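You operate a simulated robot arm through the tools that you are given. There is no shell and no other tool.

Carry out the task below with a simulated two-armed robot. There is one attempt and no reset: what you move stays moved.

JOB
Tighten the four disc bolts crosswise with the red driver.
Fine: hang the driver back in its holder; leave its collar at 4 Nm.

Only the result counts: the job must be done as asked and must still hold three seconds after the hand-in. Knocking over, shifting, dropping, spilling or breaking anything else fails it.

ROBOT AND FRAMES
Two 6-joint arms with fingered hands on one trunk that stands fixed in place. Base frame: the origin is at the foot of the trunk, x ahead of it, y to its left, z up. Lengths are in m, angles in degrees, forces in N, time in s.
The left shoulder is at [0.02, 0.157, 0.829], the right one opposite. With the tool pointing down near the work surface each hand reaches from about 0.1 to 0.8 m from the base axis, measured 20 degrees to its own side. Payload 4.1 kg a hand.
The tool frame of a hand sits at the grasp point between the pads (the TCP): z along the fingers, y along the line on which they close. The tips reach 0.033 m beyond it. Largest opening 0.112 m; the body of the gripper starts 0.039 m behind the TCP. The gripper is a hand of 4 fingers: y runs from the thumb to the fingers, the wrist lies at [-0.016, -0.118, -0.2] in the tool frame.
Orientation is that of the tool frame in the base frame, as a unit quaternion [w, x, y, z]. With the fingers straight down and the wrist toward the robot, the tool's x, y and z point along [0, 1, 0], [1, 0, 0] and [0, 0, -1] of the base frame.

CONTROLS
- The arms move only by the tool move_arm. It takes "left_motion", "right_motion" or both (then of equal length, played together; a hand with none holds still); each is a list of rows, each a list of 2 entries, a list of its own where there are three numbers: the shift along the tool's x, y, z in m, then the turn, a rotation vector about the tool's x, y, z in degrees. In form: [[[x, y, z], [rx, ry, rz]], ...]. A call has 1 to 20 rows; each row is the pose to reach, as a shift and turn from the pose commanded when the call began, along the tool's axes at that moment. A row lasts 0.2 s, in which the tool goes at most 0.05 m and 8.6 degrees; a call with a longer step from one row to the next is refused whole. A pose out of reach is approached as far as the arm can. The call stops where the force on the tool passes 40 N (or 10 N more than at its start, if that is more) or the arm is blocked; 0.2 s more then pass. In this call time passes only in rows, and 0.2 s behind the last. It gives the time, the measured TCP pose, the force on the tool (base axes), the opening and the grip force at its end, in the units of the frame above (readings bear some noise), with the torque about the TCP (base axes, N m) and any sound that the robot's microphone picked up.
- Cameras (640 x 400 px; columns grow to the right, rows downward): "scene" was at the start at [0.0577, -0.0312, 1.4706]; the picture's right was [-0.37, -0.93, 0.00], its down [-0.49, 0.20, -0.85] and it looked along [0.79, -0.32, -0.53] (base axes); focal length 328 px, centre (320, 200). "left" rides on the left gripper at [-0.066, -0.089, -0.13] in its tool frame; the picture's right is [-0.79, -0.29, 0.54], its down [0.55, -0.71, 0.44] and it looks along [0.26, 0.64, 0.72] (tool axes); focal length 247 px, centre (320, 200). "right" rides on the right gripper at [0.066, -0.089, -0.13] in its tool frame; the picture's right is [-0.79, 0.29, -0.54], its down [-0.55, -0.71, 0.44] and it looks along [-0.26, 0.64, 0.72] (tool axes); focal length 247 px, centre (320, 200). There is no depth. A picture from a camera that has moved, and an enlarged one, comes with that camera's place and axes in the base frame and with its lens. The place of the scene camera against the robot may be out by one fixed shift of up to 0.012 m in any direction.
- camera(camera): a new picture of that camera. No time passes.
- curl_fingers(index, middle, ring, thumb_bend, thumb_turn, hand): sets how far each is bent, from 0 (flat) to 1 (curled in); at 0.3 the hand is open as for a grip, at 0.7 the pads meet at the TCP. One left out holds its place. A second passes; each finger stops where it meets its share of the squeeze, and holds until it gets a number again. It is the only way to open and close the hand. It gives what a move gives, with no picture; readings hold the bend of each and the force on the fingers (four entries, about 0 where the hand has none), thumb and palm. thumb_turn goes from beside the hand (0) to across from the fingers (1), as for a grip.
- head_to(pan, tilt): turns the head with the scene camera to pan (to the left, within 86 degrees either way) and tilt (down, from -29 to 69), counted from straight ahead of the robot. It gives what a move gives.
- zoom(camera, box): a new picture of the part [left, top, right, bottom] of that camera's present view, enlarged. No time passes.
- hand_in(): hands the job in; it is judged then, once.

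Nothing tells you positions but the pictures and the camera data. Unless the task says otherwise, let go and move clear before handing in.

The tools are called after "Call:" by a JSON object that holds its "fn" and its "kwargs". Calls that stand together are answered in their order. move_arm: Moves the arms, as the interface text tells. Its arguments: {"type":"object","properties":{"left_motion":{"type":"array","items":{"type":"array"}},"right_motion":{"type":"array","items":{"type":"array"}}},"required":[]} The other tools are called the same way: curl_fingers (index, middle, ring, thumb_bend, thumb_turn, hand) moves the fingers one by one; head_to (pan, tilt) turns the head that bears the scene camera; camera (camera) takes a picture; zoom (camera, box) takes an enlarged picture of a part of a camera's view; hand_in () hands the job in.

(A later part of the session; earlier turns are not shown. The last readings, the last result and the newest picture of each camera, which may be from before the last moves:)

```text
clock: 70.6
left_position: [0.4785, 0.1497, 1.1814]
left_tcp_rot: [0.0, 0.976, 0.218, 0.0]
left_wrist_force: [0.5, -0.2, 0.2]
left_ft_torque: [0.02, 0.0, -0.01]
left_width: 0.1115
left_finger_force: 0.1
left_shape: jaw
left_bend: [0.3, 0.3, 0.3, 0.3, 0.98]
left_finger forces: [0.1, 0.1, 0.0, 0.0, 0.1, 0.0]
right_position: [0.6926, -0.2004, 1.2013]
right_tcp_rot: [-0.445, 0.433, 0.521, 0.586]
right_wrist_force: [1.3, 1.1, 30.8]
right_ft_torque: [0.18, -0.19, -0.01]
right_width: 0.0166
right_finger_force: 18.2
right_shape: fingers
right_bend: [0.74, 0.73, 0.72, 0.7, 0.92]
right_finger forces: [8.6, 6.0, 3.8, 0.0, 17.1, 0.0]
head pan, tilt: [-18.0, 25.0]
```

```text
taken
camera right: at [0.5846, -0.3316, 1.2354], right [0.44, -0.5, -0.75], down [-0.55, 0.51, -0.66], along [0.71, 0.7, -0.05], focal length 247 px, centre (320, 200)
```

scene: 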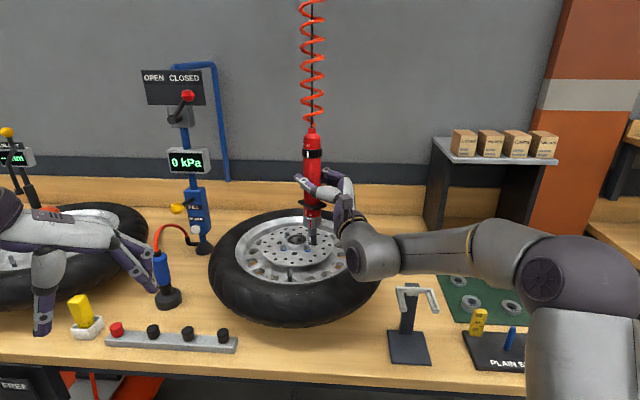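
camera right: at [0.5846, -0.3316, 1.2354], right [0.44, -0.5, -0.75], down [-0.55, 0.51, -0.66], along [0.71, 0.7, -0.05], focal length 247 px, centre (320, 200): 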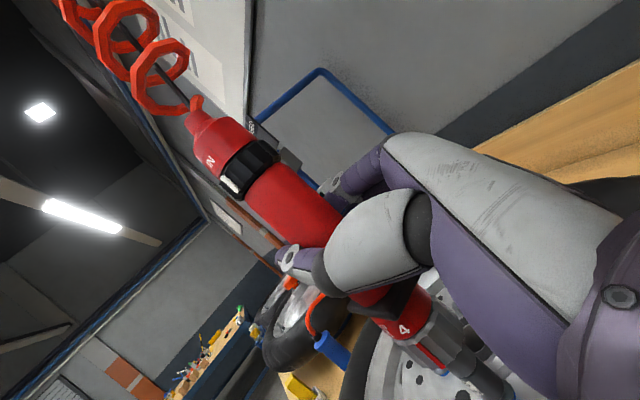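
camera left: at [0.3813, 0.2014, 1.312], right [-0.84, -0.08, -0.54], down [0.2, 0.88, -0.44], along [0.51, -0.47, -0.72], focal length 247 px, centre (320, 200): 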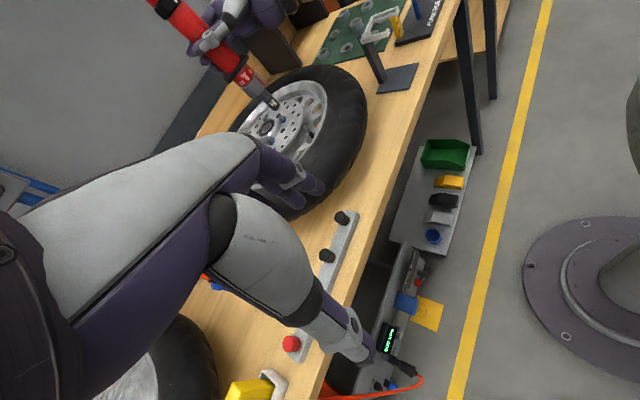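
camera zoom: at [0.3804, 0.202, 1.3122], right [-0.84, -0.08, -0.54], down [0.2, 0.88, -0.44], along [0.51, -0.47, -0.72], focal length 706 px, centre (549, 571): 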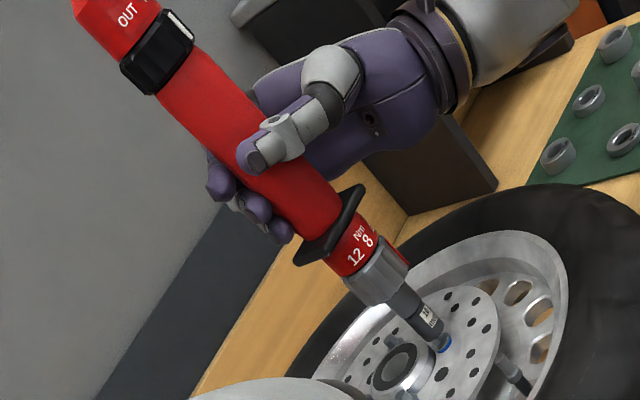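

Nothing starts at 31 N, beyond which the hand slips. Perhaps the socket needs its hex lined up exactly; I'll reduce the load and sweep the yaw slowly in small steps with the tip kept centred, watching for it to drop.

Call:
{"fn": "move_arm", "kwargs": {"right_motion": [[[0.0034, 0.001, 0.0002], [0, 0, 0]], [[0.0034, 0.0014, -0.0001], [-3.4, -0.8, -0.3]], [[0.0033, 0.0018, -0.0004], [-6.8, -1.55, -0.5]], [[0.0032, 0.0023, -0.0008], [-10.2, -2.3, -0.8]], [[0.0032, 0.0027, -0.0011], [-13.6, -3.1, -1.05]]]}}

Call:
{"fn": "zoom", "kwargs": {"camera": "left", "box": [268, 98, 292, 120]}}

Call:
{"fn": "zoom", "kwargs": {"camera": "scene", "box": [298, 228, 322, 248]}}

```text
clock: 71.8
left_position: [0.4799, 0.1481, 1.1824]
left_tcp_rot: [0.001, 0.976, 0.218, 0.0]
left_wrist_force: [0.4, -0.5, -0.1]
left_ft_torque: [0.0, 0.0, 0.02]
left_width: 0.1117
left_finger_force: 0.0
left_shape: jaw
left_bend: [0.3, 0.3, 0.3, 0.3, 0.98]
left_finger forces: [0.0, 0.0, 0.0, 0.0, 0.0, 0.0]
right_position: [0.6954, -0.2023, 1.202]
right_tcp_rot: [-0.371, 0.496, 0.467, 0.632]
right_wrist_force: [1.9, 0.8, 18.6]
right_ft_torque: [0.13, -0.09, 0.03]
right_width: 0.0161
right_finger_force: 18.0
right_shape: fingers
right_bend: [0.74, 0.73, 0.72, 0.71, 0.92]
right_finger forces: [9.5, 5.6, 3.6, 0.1, 17.0, 0.0]
head pan, tilt: [-18.0, 25.0]
```

```text
16.00 times, centred on (280, 109) of left
camera zoom: at [0.3809, 0.2018, 1.3121], right [-0.84, -0.08, -0.54], down [0.2, 0.88, -0.44], along [0.51, -0.47, -0.72], focal length 3952 px, centre (960, 1656)
```

zoom: 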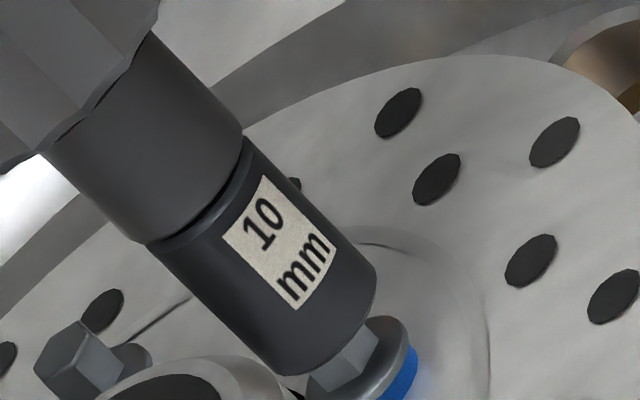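

```text
16.00 times, centred on (310, 238) of scene
camera zoom: at [0.0618, -0.0262, 1.4818], right [-0.31, -0.95, 0.0], down [-0.4, 0.13, -0.91], along [0.86, -0.28, -0.42], focal length 5247 px, centre (480, -408)
```

zoom: 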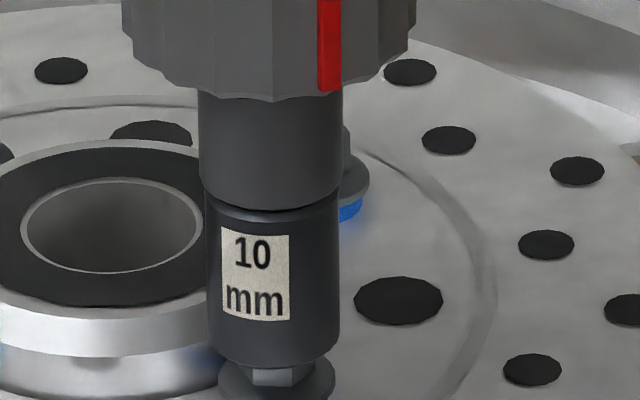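

The socket sits ~1.8 mm lower now than before — it seems to be starting onto the hex. I nudge toward centre (+1.3, −1.0 mm) at this yaw.

Call:
{"fn": "move_arm", "kwargs": {"right_motion": [[[-0.0002, 0.0008, -0.0003], [0, 0, 0]], [[-0.0003, 0.0015, -0.0006], [0, 0, 0]], [[-0.0006, 0.0015, -0.0006], [-3, -0.7, -0.2]]]}}

Call:
{"fn": "zoom", "kwargs": {"camera": "left", "box": [268, 98, 292, 120]}}

Call:
{"fn": "zoom", "kwargs": {"camera": "scene", "box": [298, 228, 322, 248]}}

```text
clock: 72.6
left_position: [0.48, 0.1491, 1.182]
left_tcp_rot: [-0.001, 0.976, 0.218, 0.0]
left_wrist_force: [-0.7, 0.7, -0.4]
left_ft_torque: [-0.01, -0.03, 0.0]
left_width: 0.1117
left_finger_force: 0.0
left_shape: jaw
left_bend: [0.3, 0.3, 0.3, 0.3, 0.98]
left_finger forces: [0.0, 0.0, 0.0, 0.0, 0.1, 0.0]
right_position: [0.6974, -0.2035, 1.2015]
right_tcp_rot: [-0.355, 0.508, 0.452, 0.642]
right_wrist_force: [1.3, 0.9, 18.5]
right_ft_torque: [0.15, -0.04, 0.04]
right_width: 0.0161
right_finger_force: 17.6
right_shape: fingers
right_bend: [0.74, 0.73, 0.72, 0.71, 0.92]
right_finger forces: [10.0, 5.5, 3.6, 0.0, 17.2, 0.0]
head pan, tilt: [-18.0, 25.0]
```

```text
16.00 times, centred on (280, 109) of left
camera zoom: at [0.3808, 0.2018, 1.3121], right [-0.84, -0.08, -0.54], down [0.2, 0.88, -0.44], along [0.51, -0.47, -0.72], focal length 3952 px, centre (960, 1656)
```

zoom: 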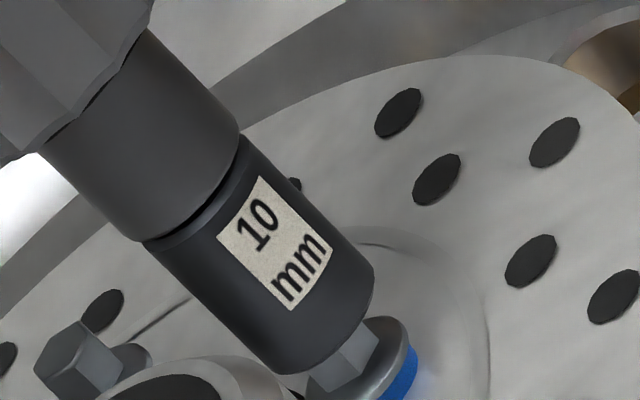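

```text
16.00 times, centred on (310, 238) of scene
camera zoom: at [0.0618, -0.0262, 1.4818], right [-0.31, -0.95, 0.0], down [-0.4, 0.13, -0.91], along [0.86, -0.28, -0.42], focal length 5247 px, centre (480, -408)
```

zoom: 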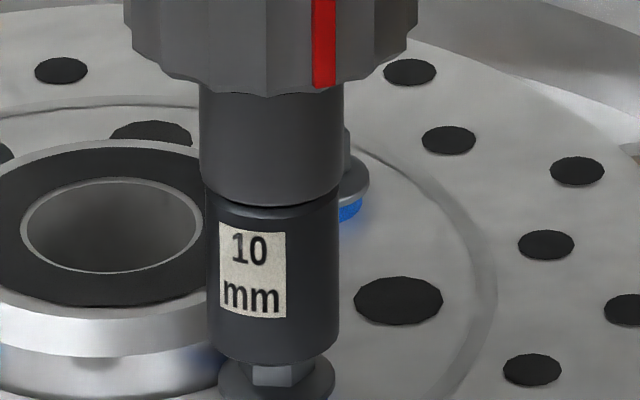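

The tip sticks by friction while the hand moves. I unload to a light touch and see where the tip settles.

Call:
{"fn": "move_arm", "kwargs": {"right_motion": [[[0.0025, 0.0006, 0.0002], [0, 0, 0]]]}}

Call:
{"fn": "zoom", "kwargs": {"camera": "left", "box": [268, 98, 292, 120]}}

Call:
{"fn": "zoom", "kwargs": {"camera": "scene", "box": [298, 228, 322, 248]}}

```text
clock: 73.0
left_position: [0.4798, 0.148, 1.1813]
left_tcp_rot: [0.0, 0.976, 0.218, 0.0]
left_wrist_force: [-0.4, 0.4, -0.5]
left_ft_torque: [0.0, 0.01, 0.01]
left_width: 0.1117
left_finger_force: 0.1
left_shape: jaw
left_bend: [0.3, 0.3, 0.3, 0.3, 0.98]
left_finger forces: [0.0, 0.0, 0.0, 0.0, 0.0, 0.1]
right_position: [0.6973, -0.2033, 1.2016]
right_tcp_rot: [-0.355, 0.51, 0.452, 0.641]
right_wrist_force: [0.7, 0.7, 12.0]
right_ft_torque: [0.17, 0.0, 0.03]
right_width: 0.0162
right_finger_force: 18.2
right_shape: fingers
right_bend: [0.74, 0.73, 0.72, 0.71, 0.92]
right_finger forces: [9.8, 5.7, 3.5, 0.1, 17.5, 0.1]
head pan, tilt: [-18.0, 25.0]
```

```text
16.00 times, centred on (280, 109) of left
camera zoom: at [0.3809, 0.2018, 1.312], right [-0.84, -0.08, -0.54], down [0.2, 0.88, -0.44], along [0.51, -0.47, -0.72], focal length 3952 px, centre (960, 1656)
```

zoom: 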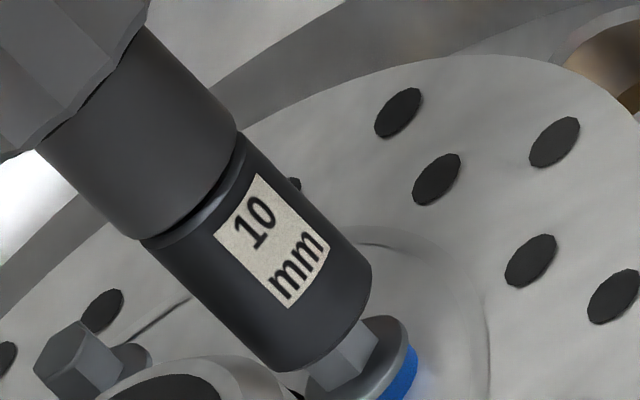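

```text
16.00 times, centred on (310, 238) of scene
camera zoom: at [0.0619, -0.0262, 1.4818], right [-0.31, -0.95, 0.0], down [-0.4, 0.13, -0.91], along [0.86, -0.28, -0.42], focal length 5247 px, centre (480, -408)
```

zoom: 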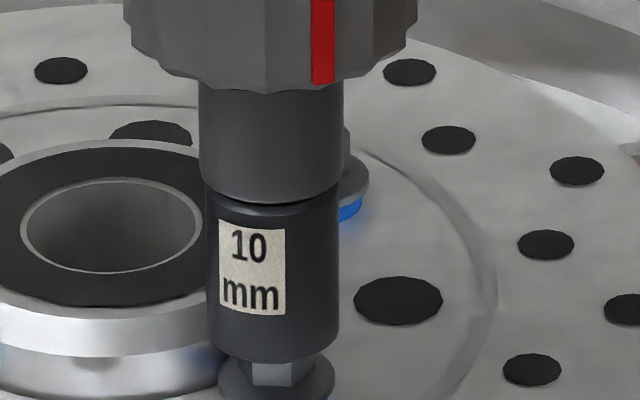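

I want to see the socket's mouth itself. I'll lift the driver clear and tilt it about 40° so its end faces the left-hand camera.

Call:
{"fn": "move_arm", "kwargs": {"right_motion": [[[0.02, 0, -0.001], [0, 0, 0]], [[0.06, 0, -0.006], [0, 0, 0]], [[0.1, 0, -0.013], [0, 0, 0]], [[0.135, 0, -0.019], [0, 0, 0]], [[0.135, 0, -0.019], [-1.4, 4.2, 6.6]], [[0.135, 0, -0.019], [-2.9, 8.4, 13.3]], [[0.135, 0, -0.019], [-4.3, 12.7, 19.9]], [[0.135, 0, -0.019], [-5.8, 16.9, 26.6]], [[0.135, 0, -0.019], [-7.2, 21.1, 33.2]]]}}

Call:
{"fn": "camera", "kwargs": {"camera": "left"}}

Call:
{"fn": "camera", "kwargs": {"camera": "scene"}}

```text
clock: 75.0
left_position: [0.4798, 0.1489, 1.1812]
left_tcp_rot: [0.0, 0.976, 0.218, 0.0]
left_wrist_force: [0.0, -0.4, 0.1]
left_ft_torque: [0.01, 0.0, 0.0]
left_width: 0.1116
left_finger_force: 0.2
left_shape: jaw
left_bend: [0.3, 0.3, 0.3, 0.3, 0.98]
left_finger forces: [0.0, 0.0, 0.1, 0.0, 0.0, 0.1]
right_position: [0.6598, -0.2207, 1.3337]
right_tcp_rot: [-0.566, 0.512, 0.176, 0.621]
right_wrist_force: [-0.1, -0.2, 0.0]
right_ft_torque: [-0.2, -0.13, -0.01]
right_width: 0.0156
right_finger_force: 20.5
right_shape: fingers
right_bend: [0.74, 0.74, 0.72, 0.69, 0.95]
right_finger forces: [9.4, 6.4, 4.3, 0.1, 20.0, 0.0]
head pan, tilt: [-18.0, 25.0]
```

```text
taken
camera left: at [0.3813, 0.2016, 1.312], right [-0.84, -0.08, -0.54], down [0.2, 0.88, -0.44], along [0.51, -0.47, -0.72], focal length 247 px, centre (320, 200)
```

left: 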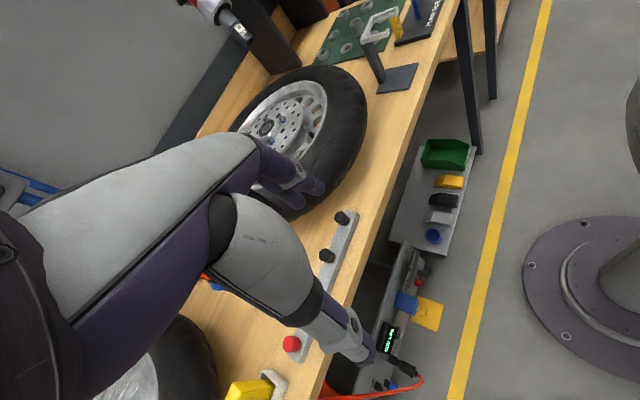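

```text
taken
```

scene: 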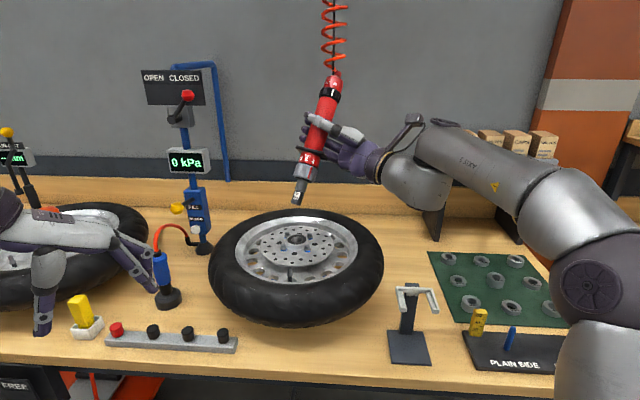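

Call:
{"fn": "zoom", "kwargs": {"camera": "left", "box": [220, 20, 260, 50]}}

Call:
{"fn": "zoom", "kwargs": {"camera": "scene", "box": [270, 80, 370, 220]}}

```text
13.33 times, centred on (240, 35) of left
camera zoom: at [0.3813, 0.2016, 1.312], right [-0.84, -0.08, -0.54], down [0.2, 0.88, -0.44], along [0.51, -0.47, -0.72], focal length 3293 px, centre (1387, 2400)
```

zoom: 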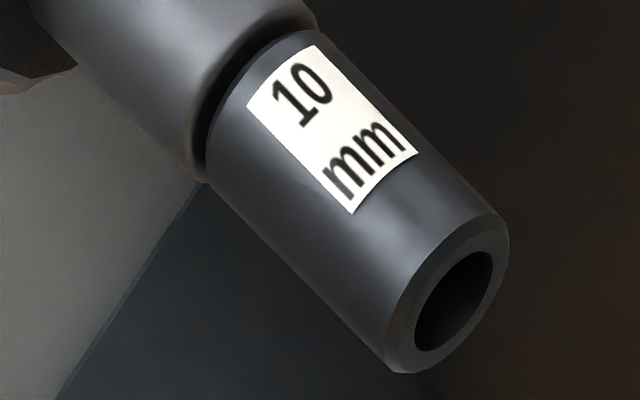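

```text
2.86 times, centred on (320, 150) of scene
camera zoom: at [0.0624, -0.0264, 1.4818], right [-0.31, -0.95, 0.0], down [-0.4, 0.13, -0.91], along [0.86, -0.28, -0.42], focal length 937 px, centre (320, 343)
```

zoom: 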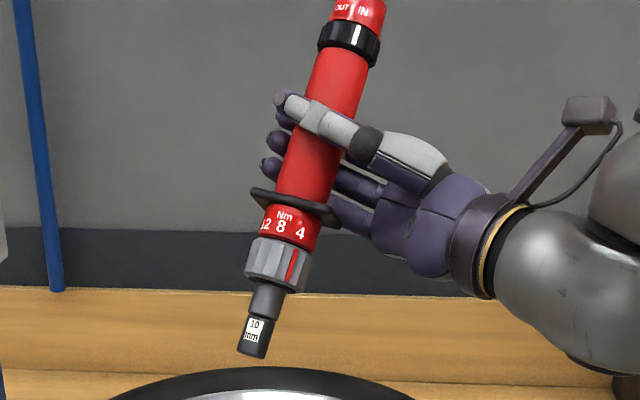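

The socket has a round bore (~12.7 mm, bolt 11.5 mm across corners), so only lateral precision (~0.6 mm) matters, not the hex angle. I bring the driver back upright above bolt D.

Call:
{"fn": "move_arm", "kwargs": {"right_motion": [[[0, 0, 0], [1.4, -4.2, -6.6]], [[0, 0, 0], [2.9, -8.4, -13.3]], [[0, 0, 0], [4.3, -12.7, -19.9]], [[0, 0, 0], [5.8, -16.9, -26.6]], [[0, 0, 0], [7.2, -21.1, -33.2]], [[-0.031, 0.0218, -0.005], [7.2, -21.1, -33.2]], [[-0.062, 0.0436, -0.01], [7.2, -21.1, -33.2]], [[-0.0935, 0.0654, -0.015], [7.2, -21.1, -33.2]]]}}

Call:
{"fn": "zoom", "kwargs": {"camera": "left", "box": [255, 85, 305, 130]}}

Call:
{"fn": "zoom", "kwargs": {"camera": "scene", "box": [285, 215, 335, 255]}}

Call:
{"fn": "zoom", "kwargs": {"camera": "left", "box": [150, 0, 330, 140]}}

Call:
{"fn": "zoom", "kwargs": {"camera": "scene", "box": [255, 100, 355, 260]}}

```text
clock: 76.8
left_position: [0.4783, 0.1491, 1.1813]
left_tcp_rot: [0.0, 0.976, 0.218, 0.0]
left_wrist_force: [-0.1, -0.3, 1.3]
left_ft_torque: [0.0, 0.01, -0.02]
left_width: 0.1118
left_finger_force: 0.1
left_shape: jaw
left_bend: [0.3, 0.3, 0.3, 0.3, 0.98]
left_finger forces: [0.0, 0.0, 0.1, 0.0, 0.0, 0.1]
right_position: [0.6957, -0.2039, 1.2266]
right_tcp_rot: [-0.354, 0.508, 0.452, 0.642]
right_wrist_force: [0.5, -1.0, 0.7]
right_ft_torque: [0.01, 0.11, -0.03]
right_width: 0.0156
right_finger_force: 19.1
right_shape: fingers
right_bend: [0.74, 0.74, 0.72, 0.69, 0.94]
right_finger forces: [10.6, 5.8, 3.2, 0.1, 18.3, 0.0]
head pan, tilt: [-18.0, 25.0]
```

```text
8.89 times, centred on (280, 108) of left
camera zoom: at [0.3808, 0.2017, 1.3121], right [-0.84, -0.08, -0.54], down [0.2, 0.88, -0.44], along [0.51, -0.47, -0.72], focal length 2195 px, centre (676, 1022)
```

zoom: 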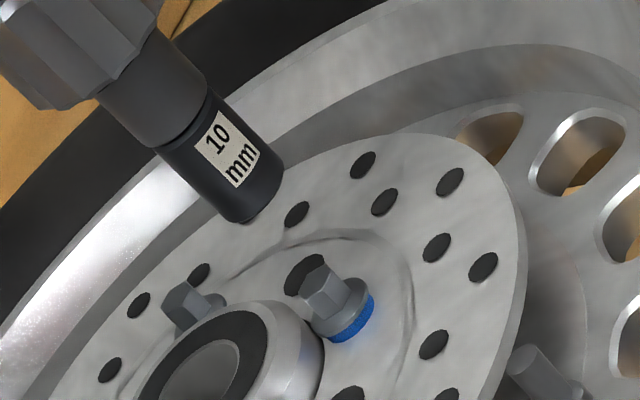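

```text
10.00 times, centred on (310, 235) of scene
camera zoom: at [0.0618, -0.0263, 1.4818], right [-0.31, -0.95, 0.0], down [-0.4, 0.13, -0.91], along [0.86, -0.28, -0.42], focal length 3279 px, centre (420, -150)
```

zoom: 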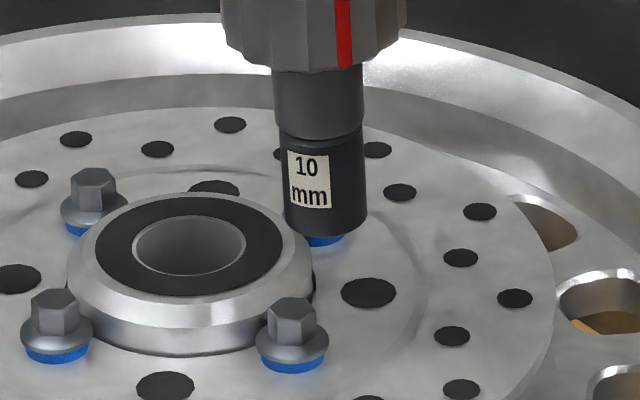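

```text
2.86 times, centred on (240, 70) of left
camera zoom: at [0.3808, 0.2017, 1.3121], right [-0.84, -0.08, -0.54], down [0.2, 0.88, -0.44], along [0.51, -0.47, -0.72], focal length 706 px, centre (549, 571)
```

zoom: 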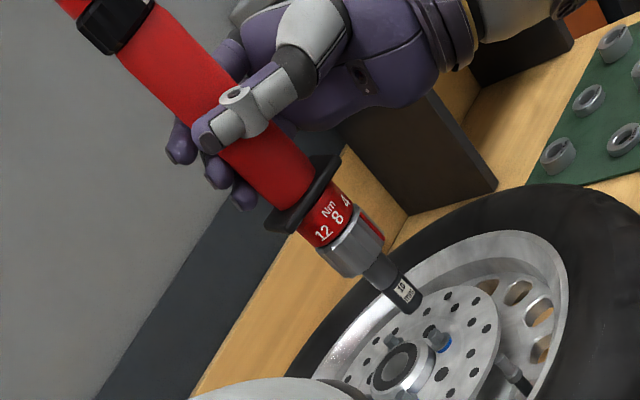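

```text
2.50 times, centred on (305, 180) of scene
camera zoom: at [0.0618, -0.0263, 1.4818], right [-0.31, -0.95, 0.0], down [-0.4, 0.13, -0.91], along [0.86, -0.28, -0.42], focal length 820 px, centre (358, 250)
```

zoom: 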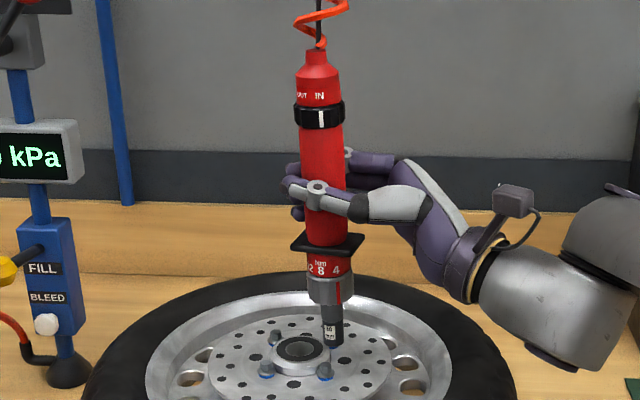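

The driver slipped to a ~2.5° lean. I correct the lean and shift the tip back over bolt D, staying above it.

Call:
{"fn": "move_arm", "kwargs": {"right_motion": [[[-0.0028, -0.0062, 0.0004], [-0.2, 1.1, -0.6]], [[-0.0056, -0.0123, 0.0008], [-0.41, 2.26, -1.22]]]}}

Call:
{"fn": "zoom", "kwargs": {"camera": "left", "box": [268, 98, 292, 120]}}

Call:
{"fn": "zoom", "kwargs": {"camera": "scene", "box": [298, 228, 322, 248]}}

Call:
{"fn": "zoom", "kwargs": {"camera": "left", "box": [150, 0, 330, 140]}}

Call:
{"fn": "zoom", "kwargs": {"camera": "scene", "box": [255, 100, 355, 260]}}

```text
clock: 77.4
left_position: [0.4797, 0.1494, 1.1822]
left_tcp_rot: [0.0, 0.976, 0.218, 0.0]
left_wrist_force: [-0.3, 0.6, 0.5]
left_ft_torque: [0.0, 0.0, -0.01]
left_width: 0.1117
left_finger_force: 0.0
left_shape: jaw
left_bend: [0.3, 0.3, 0.3, 0.3, 0.98]
left_finger forces: [0.0, 0.0, 0.0, 0.0, 0.2, 0.0]
right_position: [0.6854, -0.1992, 1.2167]
right_tcp_rot: [-0.354, 0.492, 0.449, 0.656]
right_wrist_force: [0.4, -0.8, -0.4]
right_ft_torque: [0.04, 0.07, -0.02]
right_width: 0.0158
right_finger_force: 18.7
right_shape: fingers
right_bend: [0.74, 0.74, 0.72, 0.69, 0.94]
right_finger forces: [10.9, 5.7, 3.1, 0.0, 18.2, 0.1]
head pan, tilt: [-18.0, 25.0]
```

```text
16.00 times, centred on (280, 109) of left
camera zoom: at [0.3813, 0.2016, 1.312], right [-0.84, -0.08, -0.54], down [0.2, 0.88, -0.44], along [0.51, -0.47, -0.72], focal length 3952 px, centre (960, 1656)
```

zoom: 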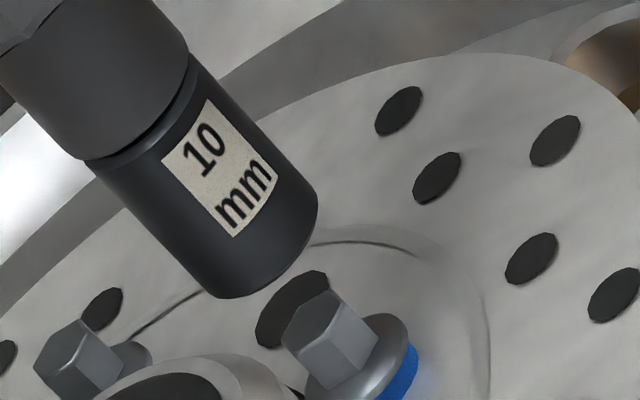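

```text
16.00 times, centred on (310, 238) of scene
camera zoom: at [0.0623, -0.0264, 1.4818], right [-0.31, -0.95, 0.0], down [-0.4, 0.13, -0.91], along [0.86, -0.28, -0.42], focal length 5247 px, centre (480, -408)
```

zoom: 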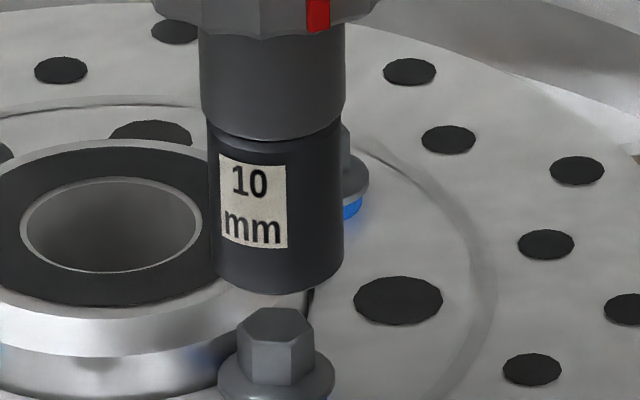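

```text
2.86 times, centred on (240, 70) of left
camera zoom: at [0.3813, 0.2016, 1.312], right [-0.84, -0.08, -0.54], down [0.2, 0.88, -0.44], along [0.51, -0.47, -0.72], focal length 706 px, centre (549, 571)
```

zoom: 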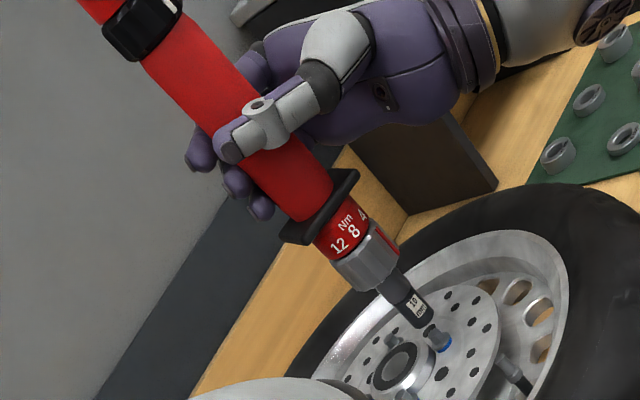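

```text
2.50 times, centred on (305, 180) of scene
camera zoom: at [0.0623, -0.0264, 1.4818], right [-0.31, -0.95, 0.0], down [-0.4, 0.13, -0.91], along [0.86, -0.28, -0.42], focal length 820 px, centre (358, 250)
```

zoom: 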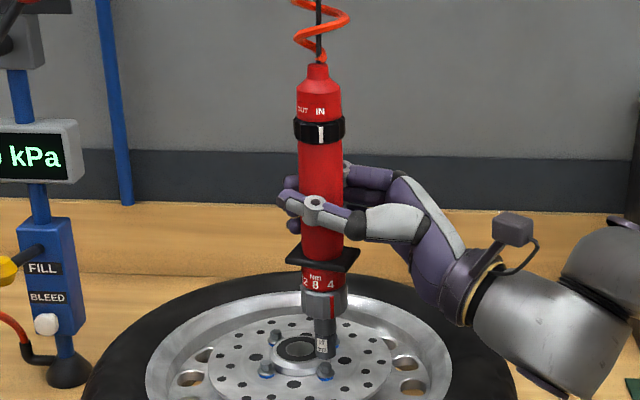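

Upright now. I take even higher zooms to measure the last lateral millimetre.

Call:
{"fn": "zoom", "kwargs": {"camera": "left", "box": [272, 104, 288, 124]}}

Call:
{"fn": "zoom", "kwargs": {"camera": "scene", "box": [302, 234, 318, 254]}}

```text
16.00 times, centred on (280, 114) of left
camera zoom: at [0.3813, 0.2016, 1.312], right [-0.84, -0.08, -0.54], down [0.2, 0.88, -0.44], along [0.51, -0.47, -0.72], focal length 3952 px, centre (960, 1576)
```

zoom: 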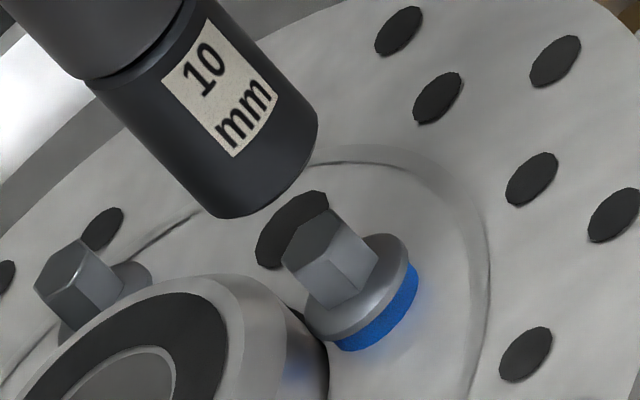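

```text
16.00 times, centred on (310, 244) of scene
camera zoom: at [0.0623, -0.0264, 1.4818], right [-0.31, -0.95, 0.0], down [-0.4, 0.13, -0.91], along [0.86, -0.28, -0.42], focal length 5247 px, centre (480, -504)
```

zoom: 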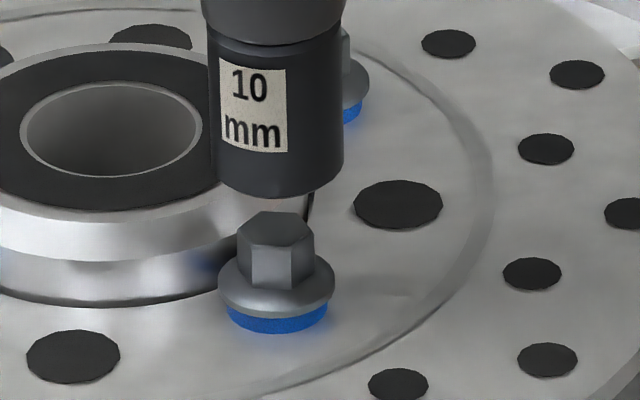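

Offset is (+2.0, +0.1) mm with ~12.5 mm height. I shift and lower 9 mm, then measure again.

Call:
{"fn": "move_arm", "kwargs": {"right_motion": [[[-0.0005, 0.0018, 0.0008], [0, 0, 0]], [[-0.0049, 0.0007, 0.0003], [0, 0, 0]], [[-0.0092, -0.0004, -0.0002], [0, 0, 0]]]}}

Call:
{"fn": "zoom", "kwargs": {"camera": "left", "box": [272, 104, 288, 124]}}

Call:
{"fn": "zoom", "kwargs": {"camera": "scene", "box": [302, 234, 318, 254]}}

```text
clock: 78.2
left_position: [0.4804, 0.1488, 1.1818]
left_tcp_rot: [0.0, 0.976, 0.219, 0.0]
left_wrist_force: [-0.2, -0.3, -0.1]
left_ft_torque: [-0.03, -0.02, -0.01]
left_width: 0.1115
left_finger_force: 0.1
left_shape: jaw
left_bend: [0.3, 0.3, 0.3, 0.3, 0.98]
left_finger forces: [0.0, 0.0, 0.0, 0.0, 0.0, 0.1]
right_position: [0.6875, -0.1984, 1.2067]
right_tcp_rot: [-0.355, 0.492, 0.448, 0.656]
right_wrist_force: [-0.7, -0.7, 0.4]
right_ft_torque: [0.04, 0.1, -0.03]
right_width: 0.0157
right_finger_force: 18.9
right_shape: fingers
right_bend: [0.74, 0.74, 0.72, 0.69, 0.94]
right_finger forces: [10.9, 5.7, 3.1, 0.1, 18.2, 0.1]
head pan, tilt: [-18.0, 25.0]
```

```text
16.00 times, centred on (280, 114) of left
camera zoom: at [0.3812, 0.2017, 1.312], right [-0.84, -0.08, -0.54], down [0.2, 0.88, -0.44], along [0.51, -0.47, -0.72], focal length 3952 px, centre (960, 1576)
```

zoom: 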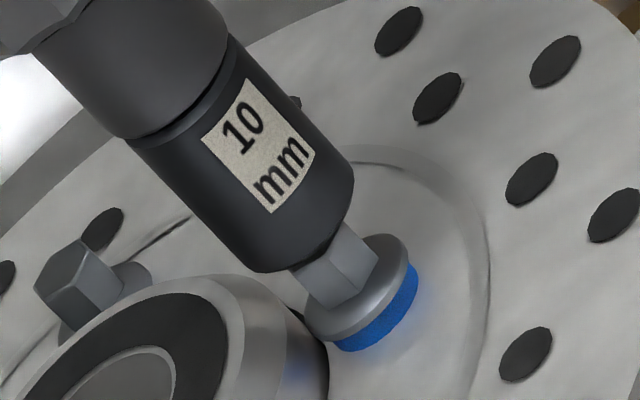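

```text
16.00 times, centred on (310, 244) of scene
camera zoom: at [0.0622, -0.0264, 1.4818], right [-0.31, -0.95, 0.0], down [-0.4, 0.13, -0.91], along [0.86, -0.28, -0.42], focal length 5247 px, centre (480, -504)
```

zoom: 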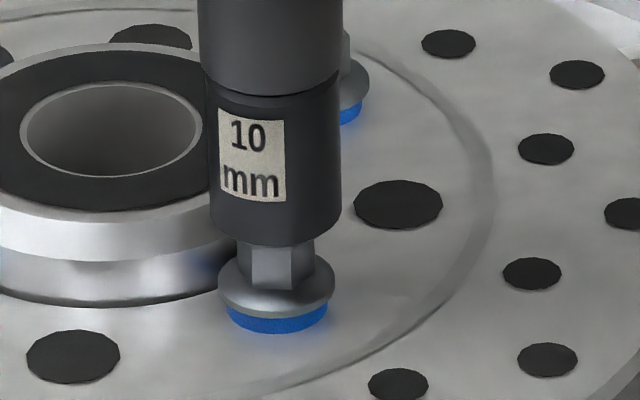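

Offset is now only about (+0.9, −0.1) mm, 3.5 mm above. I correct and descend onto it.

Call:
{"fn": "move_arm", "kwargs": {"right_motion": [[[-0.0002, 0.0008, 0.0002], [0, 0, 0]], [[-0.0021, 0.0003, 0.0], [0, 0, 0]], [[-0.0036, -0.0001, -0.0002], [0, 0, 0]], [[-0.005, -0.0004, -0.0003], [0, 0, 0]], [[-0.006, -0.0007, -0.0005], [0, 0, 0]]]}}

Call:
{"fn": "zoom", "kwargs": {"camera": "left", "box": [272, 104, 288, 124]}}

Call:
{"fn": "zoom", "kwargs": {"camera": "scene", "box": [302, 234, 318, 254]}}

```text
clock: 79.4
left_position: [0.48, 0.1483, 1.1815]
left_tcp_rot: [0.0, 0.976, 0.219, 0.0]
left_wrist_force: [-0.5, -1.2, -0.6]
left_ft_torque: [-0.03, 0.02, 0.01]
left_width: 0.1117
left_finger_force: 0.1
left_shape: jaw
left_bend: [0.3, 0.3, 0.3, 0.3, 0.98]
left_finger forces: [0.0, 0.0, 0.0, 0.0, 0.1, 0.0]
right_position: [0.6894, -0.199, 1.203]
right_tcp_rot: [-0.355, 0.492, 0.448, 0.656]
right_wrist_force: [0.9, -1.0, 0.4]
right_ft_torque: [0.04, 0.07, -0.02]
right_width: 0.0158
right_finger_force: 19.0
right_shape: fingers
right_bend: [0.74, 0.74, 0.72, 0.69, 0.94]
right_finger forces: [11.0, 5.7, 3.0, 0.0, 18.2, 0.0]
head pan, tilt: [-18.0, 25.0]
```

```text
16.00 times, centred on (280, 114) of left
camera zoom: at [0.3812, 0.2016, 1.312], right [-0.84, -0.08, -0.54], down [0.2, 0.88, -0.44], along [0.51, -0.47, -0.72], focal length 3952 px, centre (960, 1576)
```

zoom: 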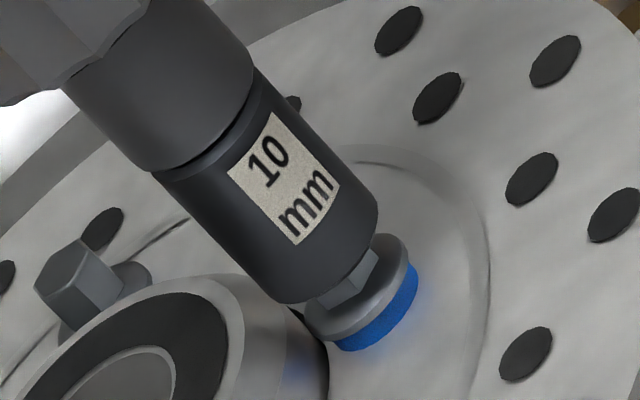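

```text
16.00 times, centred on (310, 244) of scene
camera zoom: at [0.0623, -0.0264, 1.4818], right [-0.31, -0.95, 0.0], down [-0.4, 0.13, -0.91], along [0.86, -0.28, -0.42], focal length 5247 px, centre (480, -504)
```

zoom: 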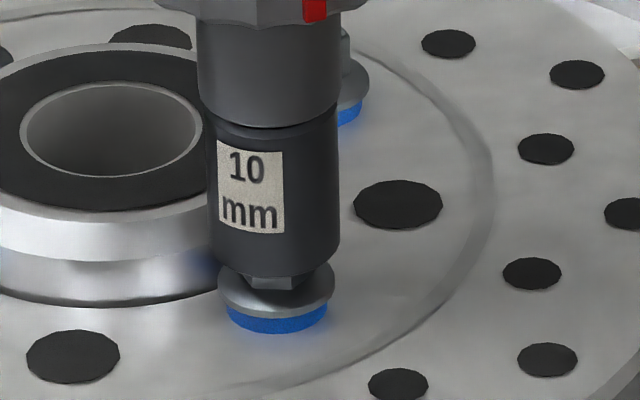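

The socket has slipped over the head (about 2–3 mm below its top, no force). I continue down to seat and start it.

Call:
{"fn": "move_arm", "kwargs": {"right_motion": [[[-0.001, -0.0002, -0.0001], [0, 0, 0]], [[-0.002, -0.0005, -0.0002], [0, 0, 0]], [[-0.003, -0.0007, -0.0003], [0, 0, 0]], [[-0.004, -0.001, -0.0004], [0, 0, 0]], [[-0.005, -0.0012, -0.0005], [0, 0, 0]]]}}

Call:
{"fn": "zoom", "kwargs": {"camera": "left", "box": [272, 104, 288, 124]}}

Call:
{"fn": "zoom", "kwargs": {"camera": "scene", "box": [302, 234, 318, 254]}}

```text
clock: 80.6
left_position: [0.4794, 0.1487, 1.1813]
left_tcp_rot: [-0.001, 0.976, 0.218, 0.0]
left_wrist_force: [-0.6, -0.1, -0.4]
left_ft_torque: [0.01, 0.02, 0.03]
left_width: 0.1117
left_finger_force: 0.0
left_shape: jaw
left_bend: [0.3, 0.3, 0.3, 0.3, 0.98]
left_finger forces: [0.0, 0.0, 0.0, 0.0, 0.0, 0.1]
right_position: [0.6894, -0.1997, 1.1974]
right_tcp_rot: [-0.355, 0.493, 0.448, 0.656]
right_wrist_force: [1.2, 0.3, 0.0]
right_ft_torque: [0.04, 0.08, -0.02]
right_width: 0.0156
right_finger_force: 19.3
right_shape: fingers
right_bend: [0.74, 0.74, 0.72, 0.69, 0.94]
right_finger forces: [10.9, 5.7, 3.0, 0.0, 18.1, 0.0]
head pan, tilt: [-18.0, 25.0]
```

```text
16.00 times, centred on (280, 114) of left
camera zoom: at [0.3812, 0.2016, 1.312], right [-0.84, -0.08, -0.54], down [0.2, 0.88, -0.44], along [0.51, -0.47, -0.72], focal length 3952 px, centre (960, 1576)
```

zoom: 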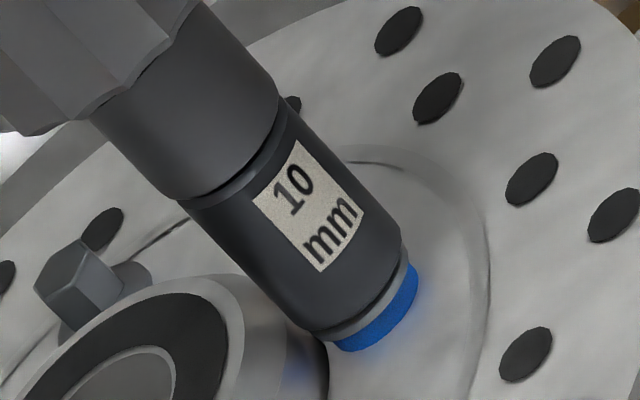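

```text
16.00 times, centred on (310, 244) of scene
camera zoom: at [0.0623, -0.0264, 1.4818], right [-0.31, -0.95, 0.0], down [-0.4, 0.13, -0.91], along [0.86, -0.28, -0.42], focal length 5247 px, centre (480, -504)
```

zoom: 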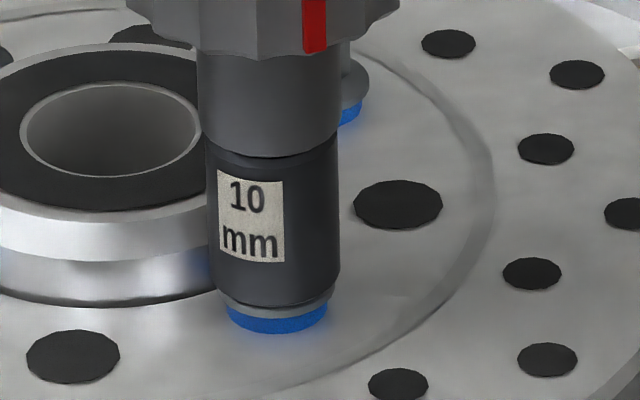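

Fully over the head, almost on the flange. I press down to start the driver.

Call:
{"fn": "move_arm", "kwargs": {"right_motion": [[[-0.001, -0.0002, -0.0001], [0, 0, 0]], [[-0.002, -0.0005, -0.0002], [0, 0, 0]], [[-0.003, -0.0007, -0.0003], [0, 0, 0]], [[-0.004, -0.001, -0.0004], [0, 0, 0]]]}}

Call:
{"fn": "zoom", "kwargs": {"camera": "left", "box": [272, 104, 288, 124]}}

Call:
{"fn": "zoom", "kwargs": {"camera": "scene", "box": [302, 234, 318, 254]}}

```text
clock: 81.6
left_position: [0.4805, 0.1493, 1.1818]
left_tcp_rot: [0.0, 0.976, 0.218, 0.0]
left_wrist_force: [0.1, 0.6, -0.6]
left_ft_torque: [0.03, 0.03, 0.0]
left_width: 0.1116
left_finger_force: 0.1
left_shape: jaw
left_bend: [0.3, 0.3, 0.3, 0.3, 0.98]
left_finger forces: [0.0, 0.0, 0.0, 0.2, 0.1, 0.0]
right_position: [0.6893, -0.1979, 1.1925]
right_tcp_rot: [-0.355, 0.493, 0.448, 0.656]
right_wrist_force: [2.7, -1.5, 5.4]
right_ft_torque: [0.09, 0.03, -0.04]
right_width: 0.0156
right_finger_force: 18.6
right_shape: fingers
right_bend: [0.74, 0.74, 0.72, 0.69, 0.94]
right_finger forces: [10.7, 5.9, 3.4, 0.1, 17.9, 0.0]
head pan, tilt: [-18.0, 25.0]
```

```text
16.00 times, centred on (280, 114) of left
camera zoom: at [0.3811, 0.2017, 1.312], right [-0.84, -0.08, -0.54], down [0.2, 0.88, -0.44], along [0.51, -0.47, -0.72], focal length 3952 px, centre (960, 1576)
```

zoom: 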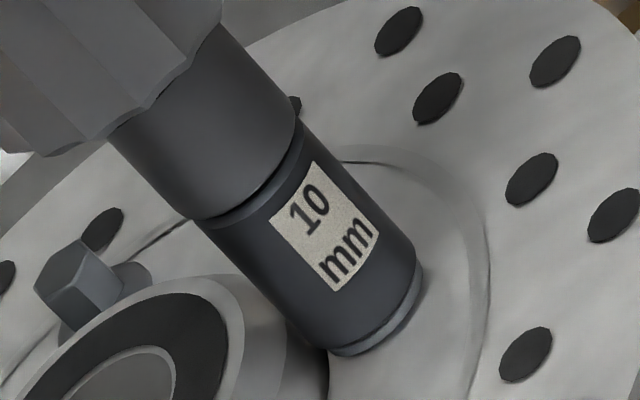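

```text
16.00 times, centred on (310, 244) of scene
camera zoom: at [0.0622, -0.0263, 1.4818], right [-0.31, -0.95, 0.0], down [-0.4, 0.13, -0.91], along [0.86, -0.28, -0.42], focal length 5247 px, centre (480, -504)
```

zoom: 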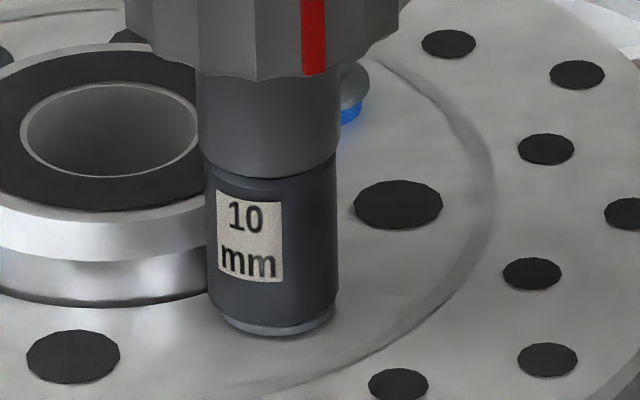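

The blue gap has vanished: the bolt is being run in. I keep pressing to reach the torque click.

Call:
{"fn": "move_arm", "kwargs": {"right_motion": [[[-0.001, -0.0002, -0.0001], [0, 0, 0]], [[-0.002, -0.0005, -0.0002], [0, 0, 0]], [[-0.0025, -0.0006, -0.0002], [0, 0, 0]], [[-0.0025, -0.0006, -0.0002], [0, 0, 0]], [[-0.0025, -0.0006, -0.0002], [0, 0, 0]], [[-0.0025, -0.0006, -0.0002], [0, 0, 0]], [[-0.0025, -0.0006, -0.0002], [0, 0, 0]], [[-0.0025, -0.0006, -0.0002], [0, 0, 0]]]}}

Call:
{"fn": "zoom", "kwargs": {"camera": "left", "box": [272, 104, 288, 124]}}

Call:
{"fn": "zoom", "kwargs": {"camera": "scene", "box": [285, 215, 335, 255]}}

```text
clock: 83.4
left_position: [0.4793, 0.1484, 1.1814]
left_tcp_rot: [0.0, 0.976, 0.218, 0.0]
left_wrist_force: [1.3, 0.4, -0.3]
left_ft_torque: [0.01, 0.02, -0.03]
left_width: 0.1117
left_finger_force: 0.1
left_shape: jaw
left_bend: [0.3, 0.3, 0.3, 0.3, 0.98]
left_finger forces: [0.0, 0.0, 0.1, 0.1, 0.0, 0.0]
right_position: [0.6886, -0.1977, 1.1917]
right_tcp_rot: [-0.355, 0.492, 0.448, 0.657]
right_wrist_force: [2.9, 0.7, 20.4]
right_ft_torque: [0.08, -0.19, 0.0]
right_width: 0.016
right_finger_force: 18.2
right_shape: fingers
right_bend: [0.74, 0.73, 0.72, 0.69, 0.93]
right_finger forces: [9.8, 6.3, 3.7, 0.0, 16.6, 0.0]
head pan, tilt: [-18.0, 25.0]
```

```text
16.00 times, centred on (280, 114) of left
camera zoom: at [0.3808, 0.2018, 1.3121], right [-0.84, -0.08, -0.54], down [0.2, 0.88, -0.44], along [0.51, -0.47, -0.72], focal length 3952 px, centre (960, 1576)
```

zoom: 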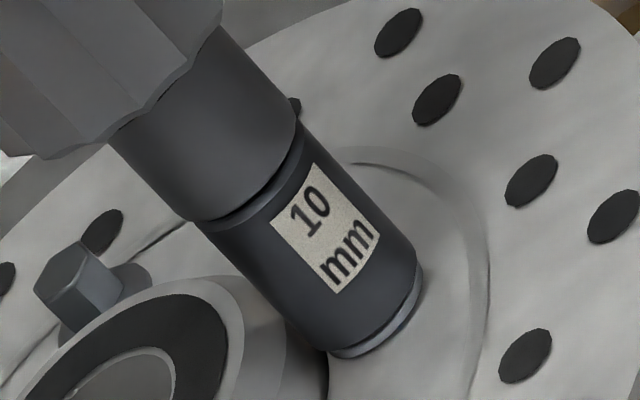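

```text
10.00 times, centred on (310, 235) of scene
camera zoom: at [0.0617, -0.0262, 1.4818], right [-0.31, -0.95, 0.0], down [-0.4, 0.13, -0.91], along [0.86, -0.28, -0.42], focal length 3279 px, centre (420, -150)
```

zoom: 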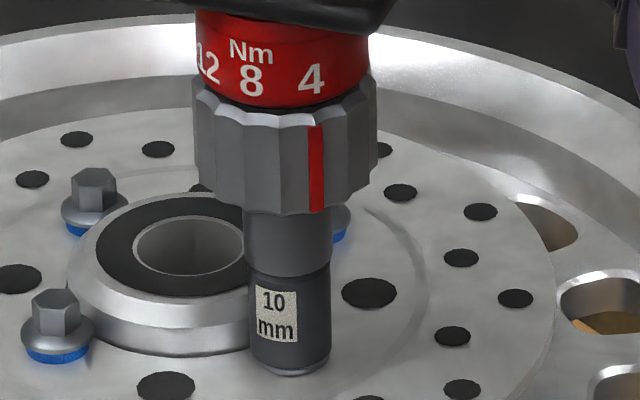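

Bolt head is down on the disc. I press harder and hold, listening for the click.

Call:
{"fn": "move_arm", "kwargs": {"right_motion": [[[-0.001, -0.0002, -0.0001], [0, 0, 0]], [[-0.0018, -0.0004, -0.0002], [0, 0, 0]], [[-0.0018, -0.0004, -0.0002], [0, 0, 0]], [[-0.0018, -0.0004, -0.0002], [0, 0, 0]], [[-0.0018, -0.0004, -0.0002], [0, 0, 0]], [[-0.0018, -0.0004, -0.0002], [0, 0, 0]], [[-0.0018, -0.0004, -0.0002], [0, 0, 0]], [[-0.0018, -0.0004, -0.0002], [0, 0, 0]], [[-0.0018, -0.0004, -0.0002], [0, 0, 0]], [[-0.0018, -0.0004, -0.0002], [0, 0, 0]]]}}

Call:
{"fn": "zoom", "kwargs": {"camera": "scene", "box": [285, 215, 335, 255]}}

```text
clock: 85.6
left_position: [0.4779, 0.1496, 1.182]
left_tcp_rot: [0.0, 0.976, 0.218, 0.0]
left_wrist_force: [0.7, -0.1, -0.2]
left_ft_torque: [-0.02, -0.01, -0.01]
left_width: 0.1116
left_finger_force: 0.1
left_shape: jaw
left_bend: [0.3, 0.3, 0.3, 0.3, 0.98]
left_finger forces: [0.1, 0.0, 0.1, 0.0, 0.0, 0.0]
right_position: [0.6888, -0.1985, 1.1904]
right_tcp_rot: [-0.353, 0.491, 0.447, 0.659]
right_wrist_force: [3.2, 0.4, 27.3]
right_ft_torque: [0.08, -0.27, -0.07]
right_width: 0.0159
right_finger_force: 17.7
right_shape: fingers
right_bend: [0.74, 0.73, 0.72, 0.7, 0.93]
right_finger forces: [9.0, 6.3, 3.9, 0.0, 16.0, 0.1]
head pan, tilt: [-18.0, 25.0]
```

```text
10.00 times, centred on (310, 235) of scene
camera zoom: at [0.0616, -0.0261, 1.4818], right [-0.31, -0.95, 0.0], down [-0.4, 0.13, -0.91], along [0.86, -0.28, -0.42], focal length 3279 px, centre (420, -150)
```

zoom: 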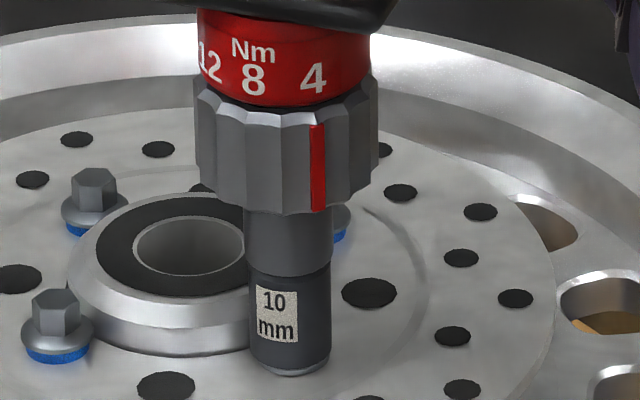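

No click was reported. I lift straight off to inspect how the bolt sits and whether its hex has turned.

Call:
{"fn": "move_arm", "kwargs": {"right_motion": [[[0.0096, 0.0024, 0.0011], [0, 0, 0]], [[0.0193, 0.0048, 0.0023], [0, 0, 0]], [[0.0289, 0.0072, 0.0034], [0, 0, 0]]]}}

Call:
{"fn": "zoom", "kwargs": {"camera": "scene", "box": [285, 215, 335, 255]}}

Call:
{"fn": "zoom", "kwargs": {"camera": "left", "box": [255, 85, 305, 130]}}

```text
clock: 86.4
left_position: [0.4796, 0.1479, 1.1812]
left_tcp_rot: [0.0, 0.976, 0.218, 0.0]
left_wrist_force: [1.0, 0.3, 0.4]
left_ft_torque: [-0.03, 0.0, 0.0]
left_width: 0.1119
left_finger_force: 0.0
left_shape: jaw
left_bend: [0.3, 0.3, 0.3, 0.3, 0.98]
left_finger forces: [0.0, 0.0, 0.0, 0.0, 0.0, 0.0]
right_position: [0.689, -0.1989, 1.2167]
right_tcp_rot: [-0.355, 0.493, 0.448, 0.656]
right_wrist_force: [0.8, -0.5, -0.5]
right_ft_torque: [0.02, 0.07, 0.0]
right_width: 0.0157
right_finger_force: 19.7
right_shape: fingers
right_bend: [0.74, 0.73, 0.72, 0.7, 0.94]
right_finger forces: [10.1, 6.3, 3.3, 0.0, 18.9, 0.0]
head pan, tilt: [-18.0, 25.0]
```

```text
10.00 times, centred on (310, 235) of scene
camera zoom: at [0.0624, -0.0264, 1.4818], right [-0.31, -0.95, 0.0], down [-0.4, 0.13, -0.91], along [0.86, -0.28, -0.42], focal length 3279 px, centre (420, -150)
```

zoom: 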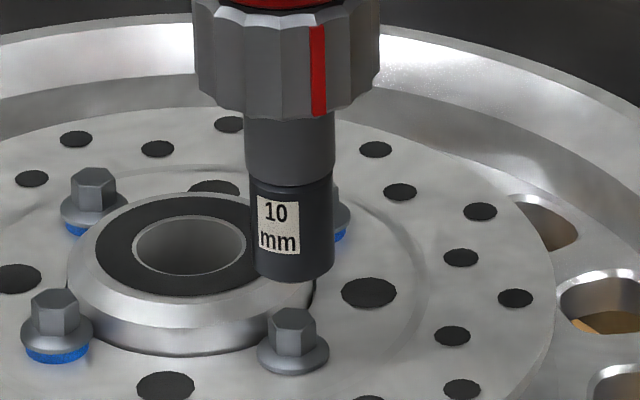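

```text
8.89 times, centred on (280, 108) of left
camera zoom: at [0.3813, 0.2016, 1.312], right [-0.84, -0.08, -0.54], down [0.2, 0.88, -0.44], along [0.51, -0.47, -0.72], focal length 2195 px, centre (676, 1022)
```

zoom: 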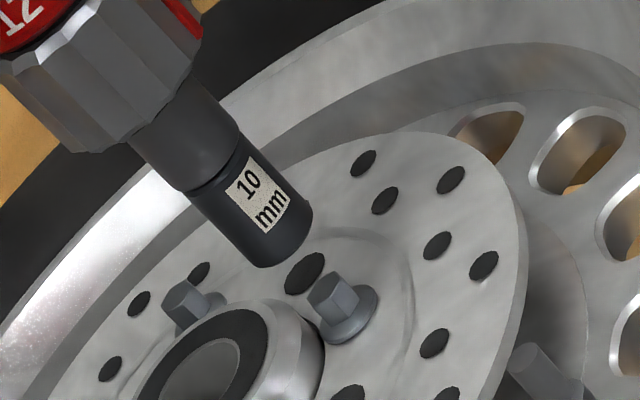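

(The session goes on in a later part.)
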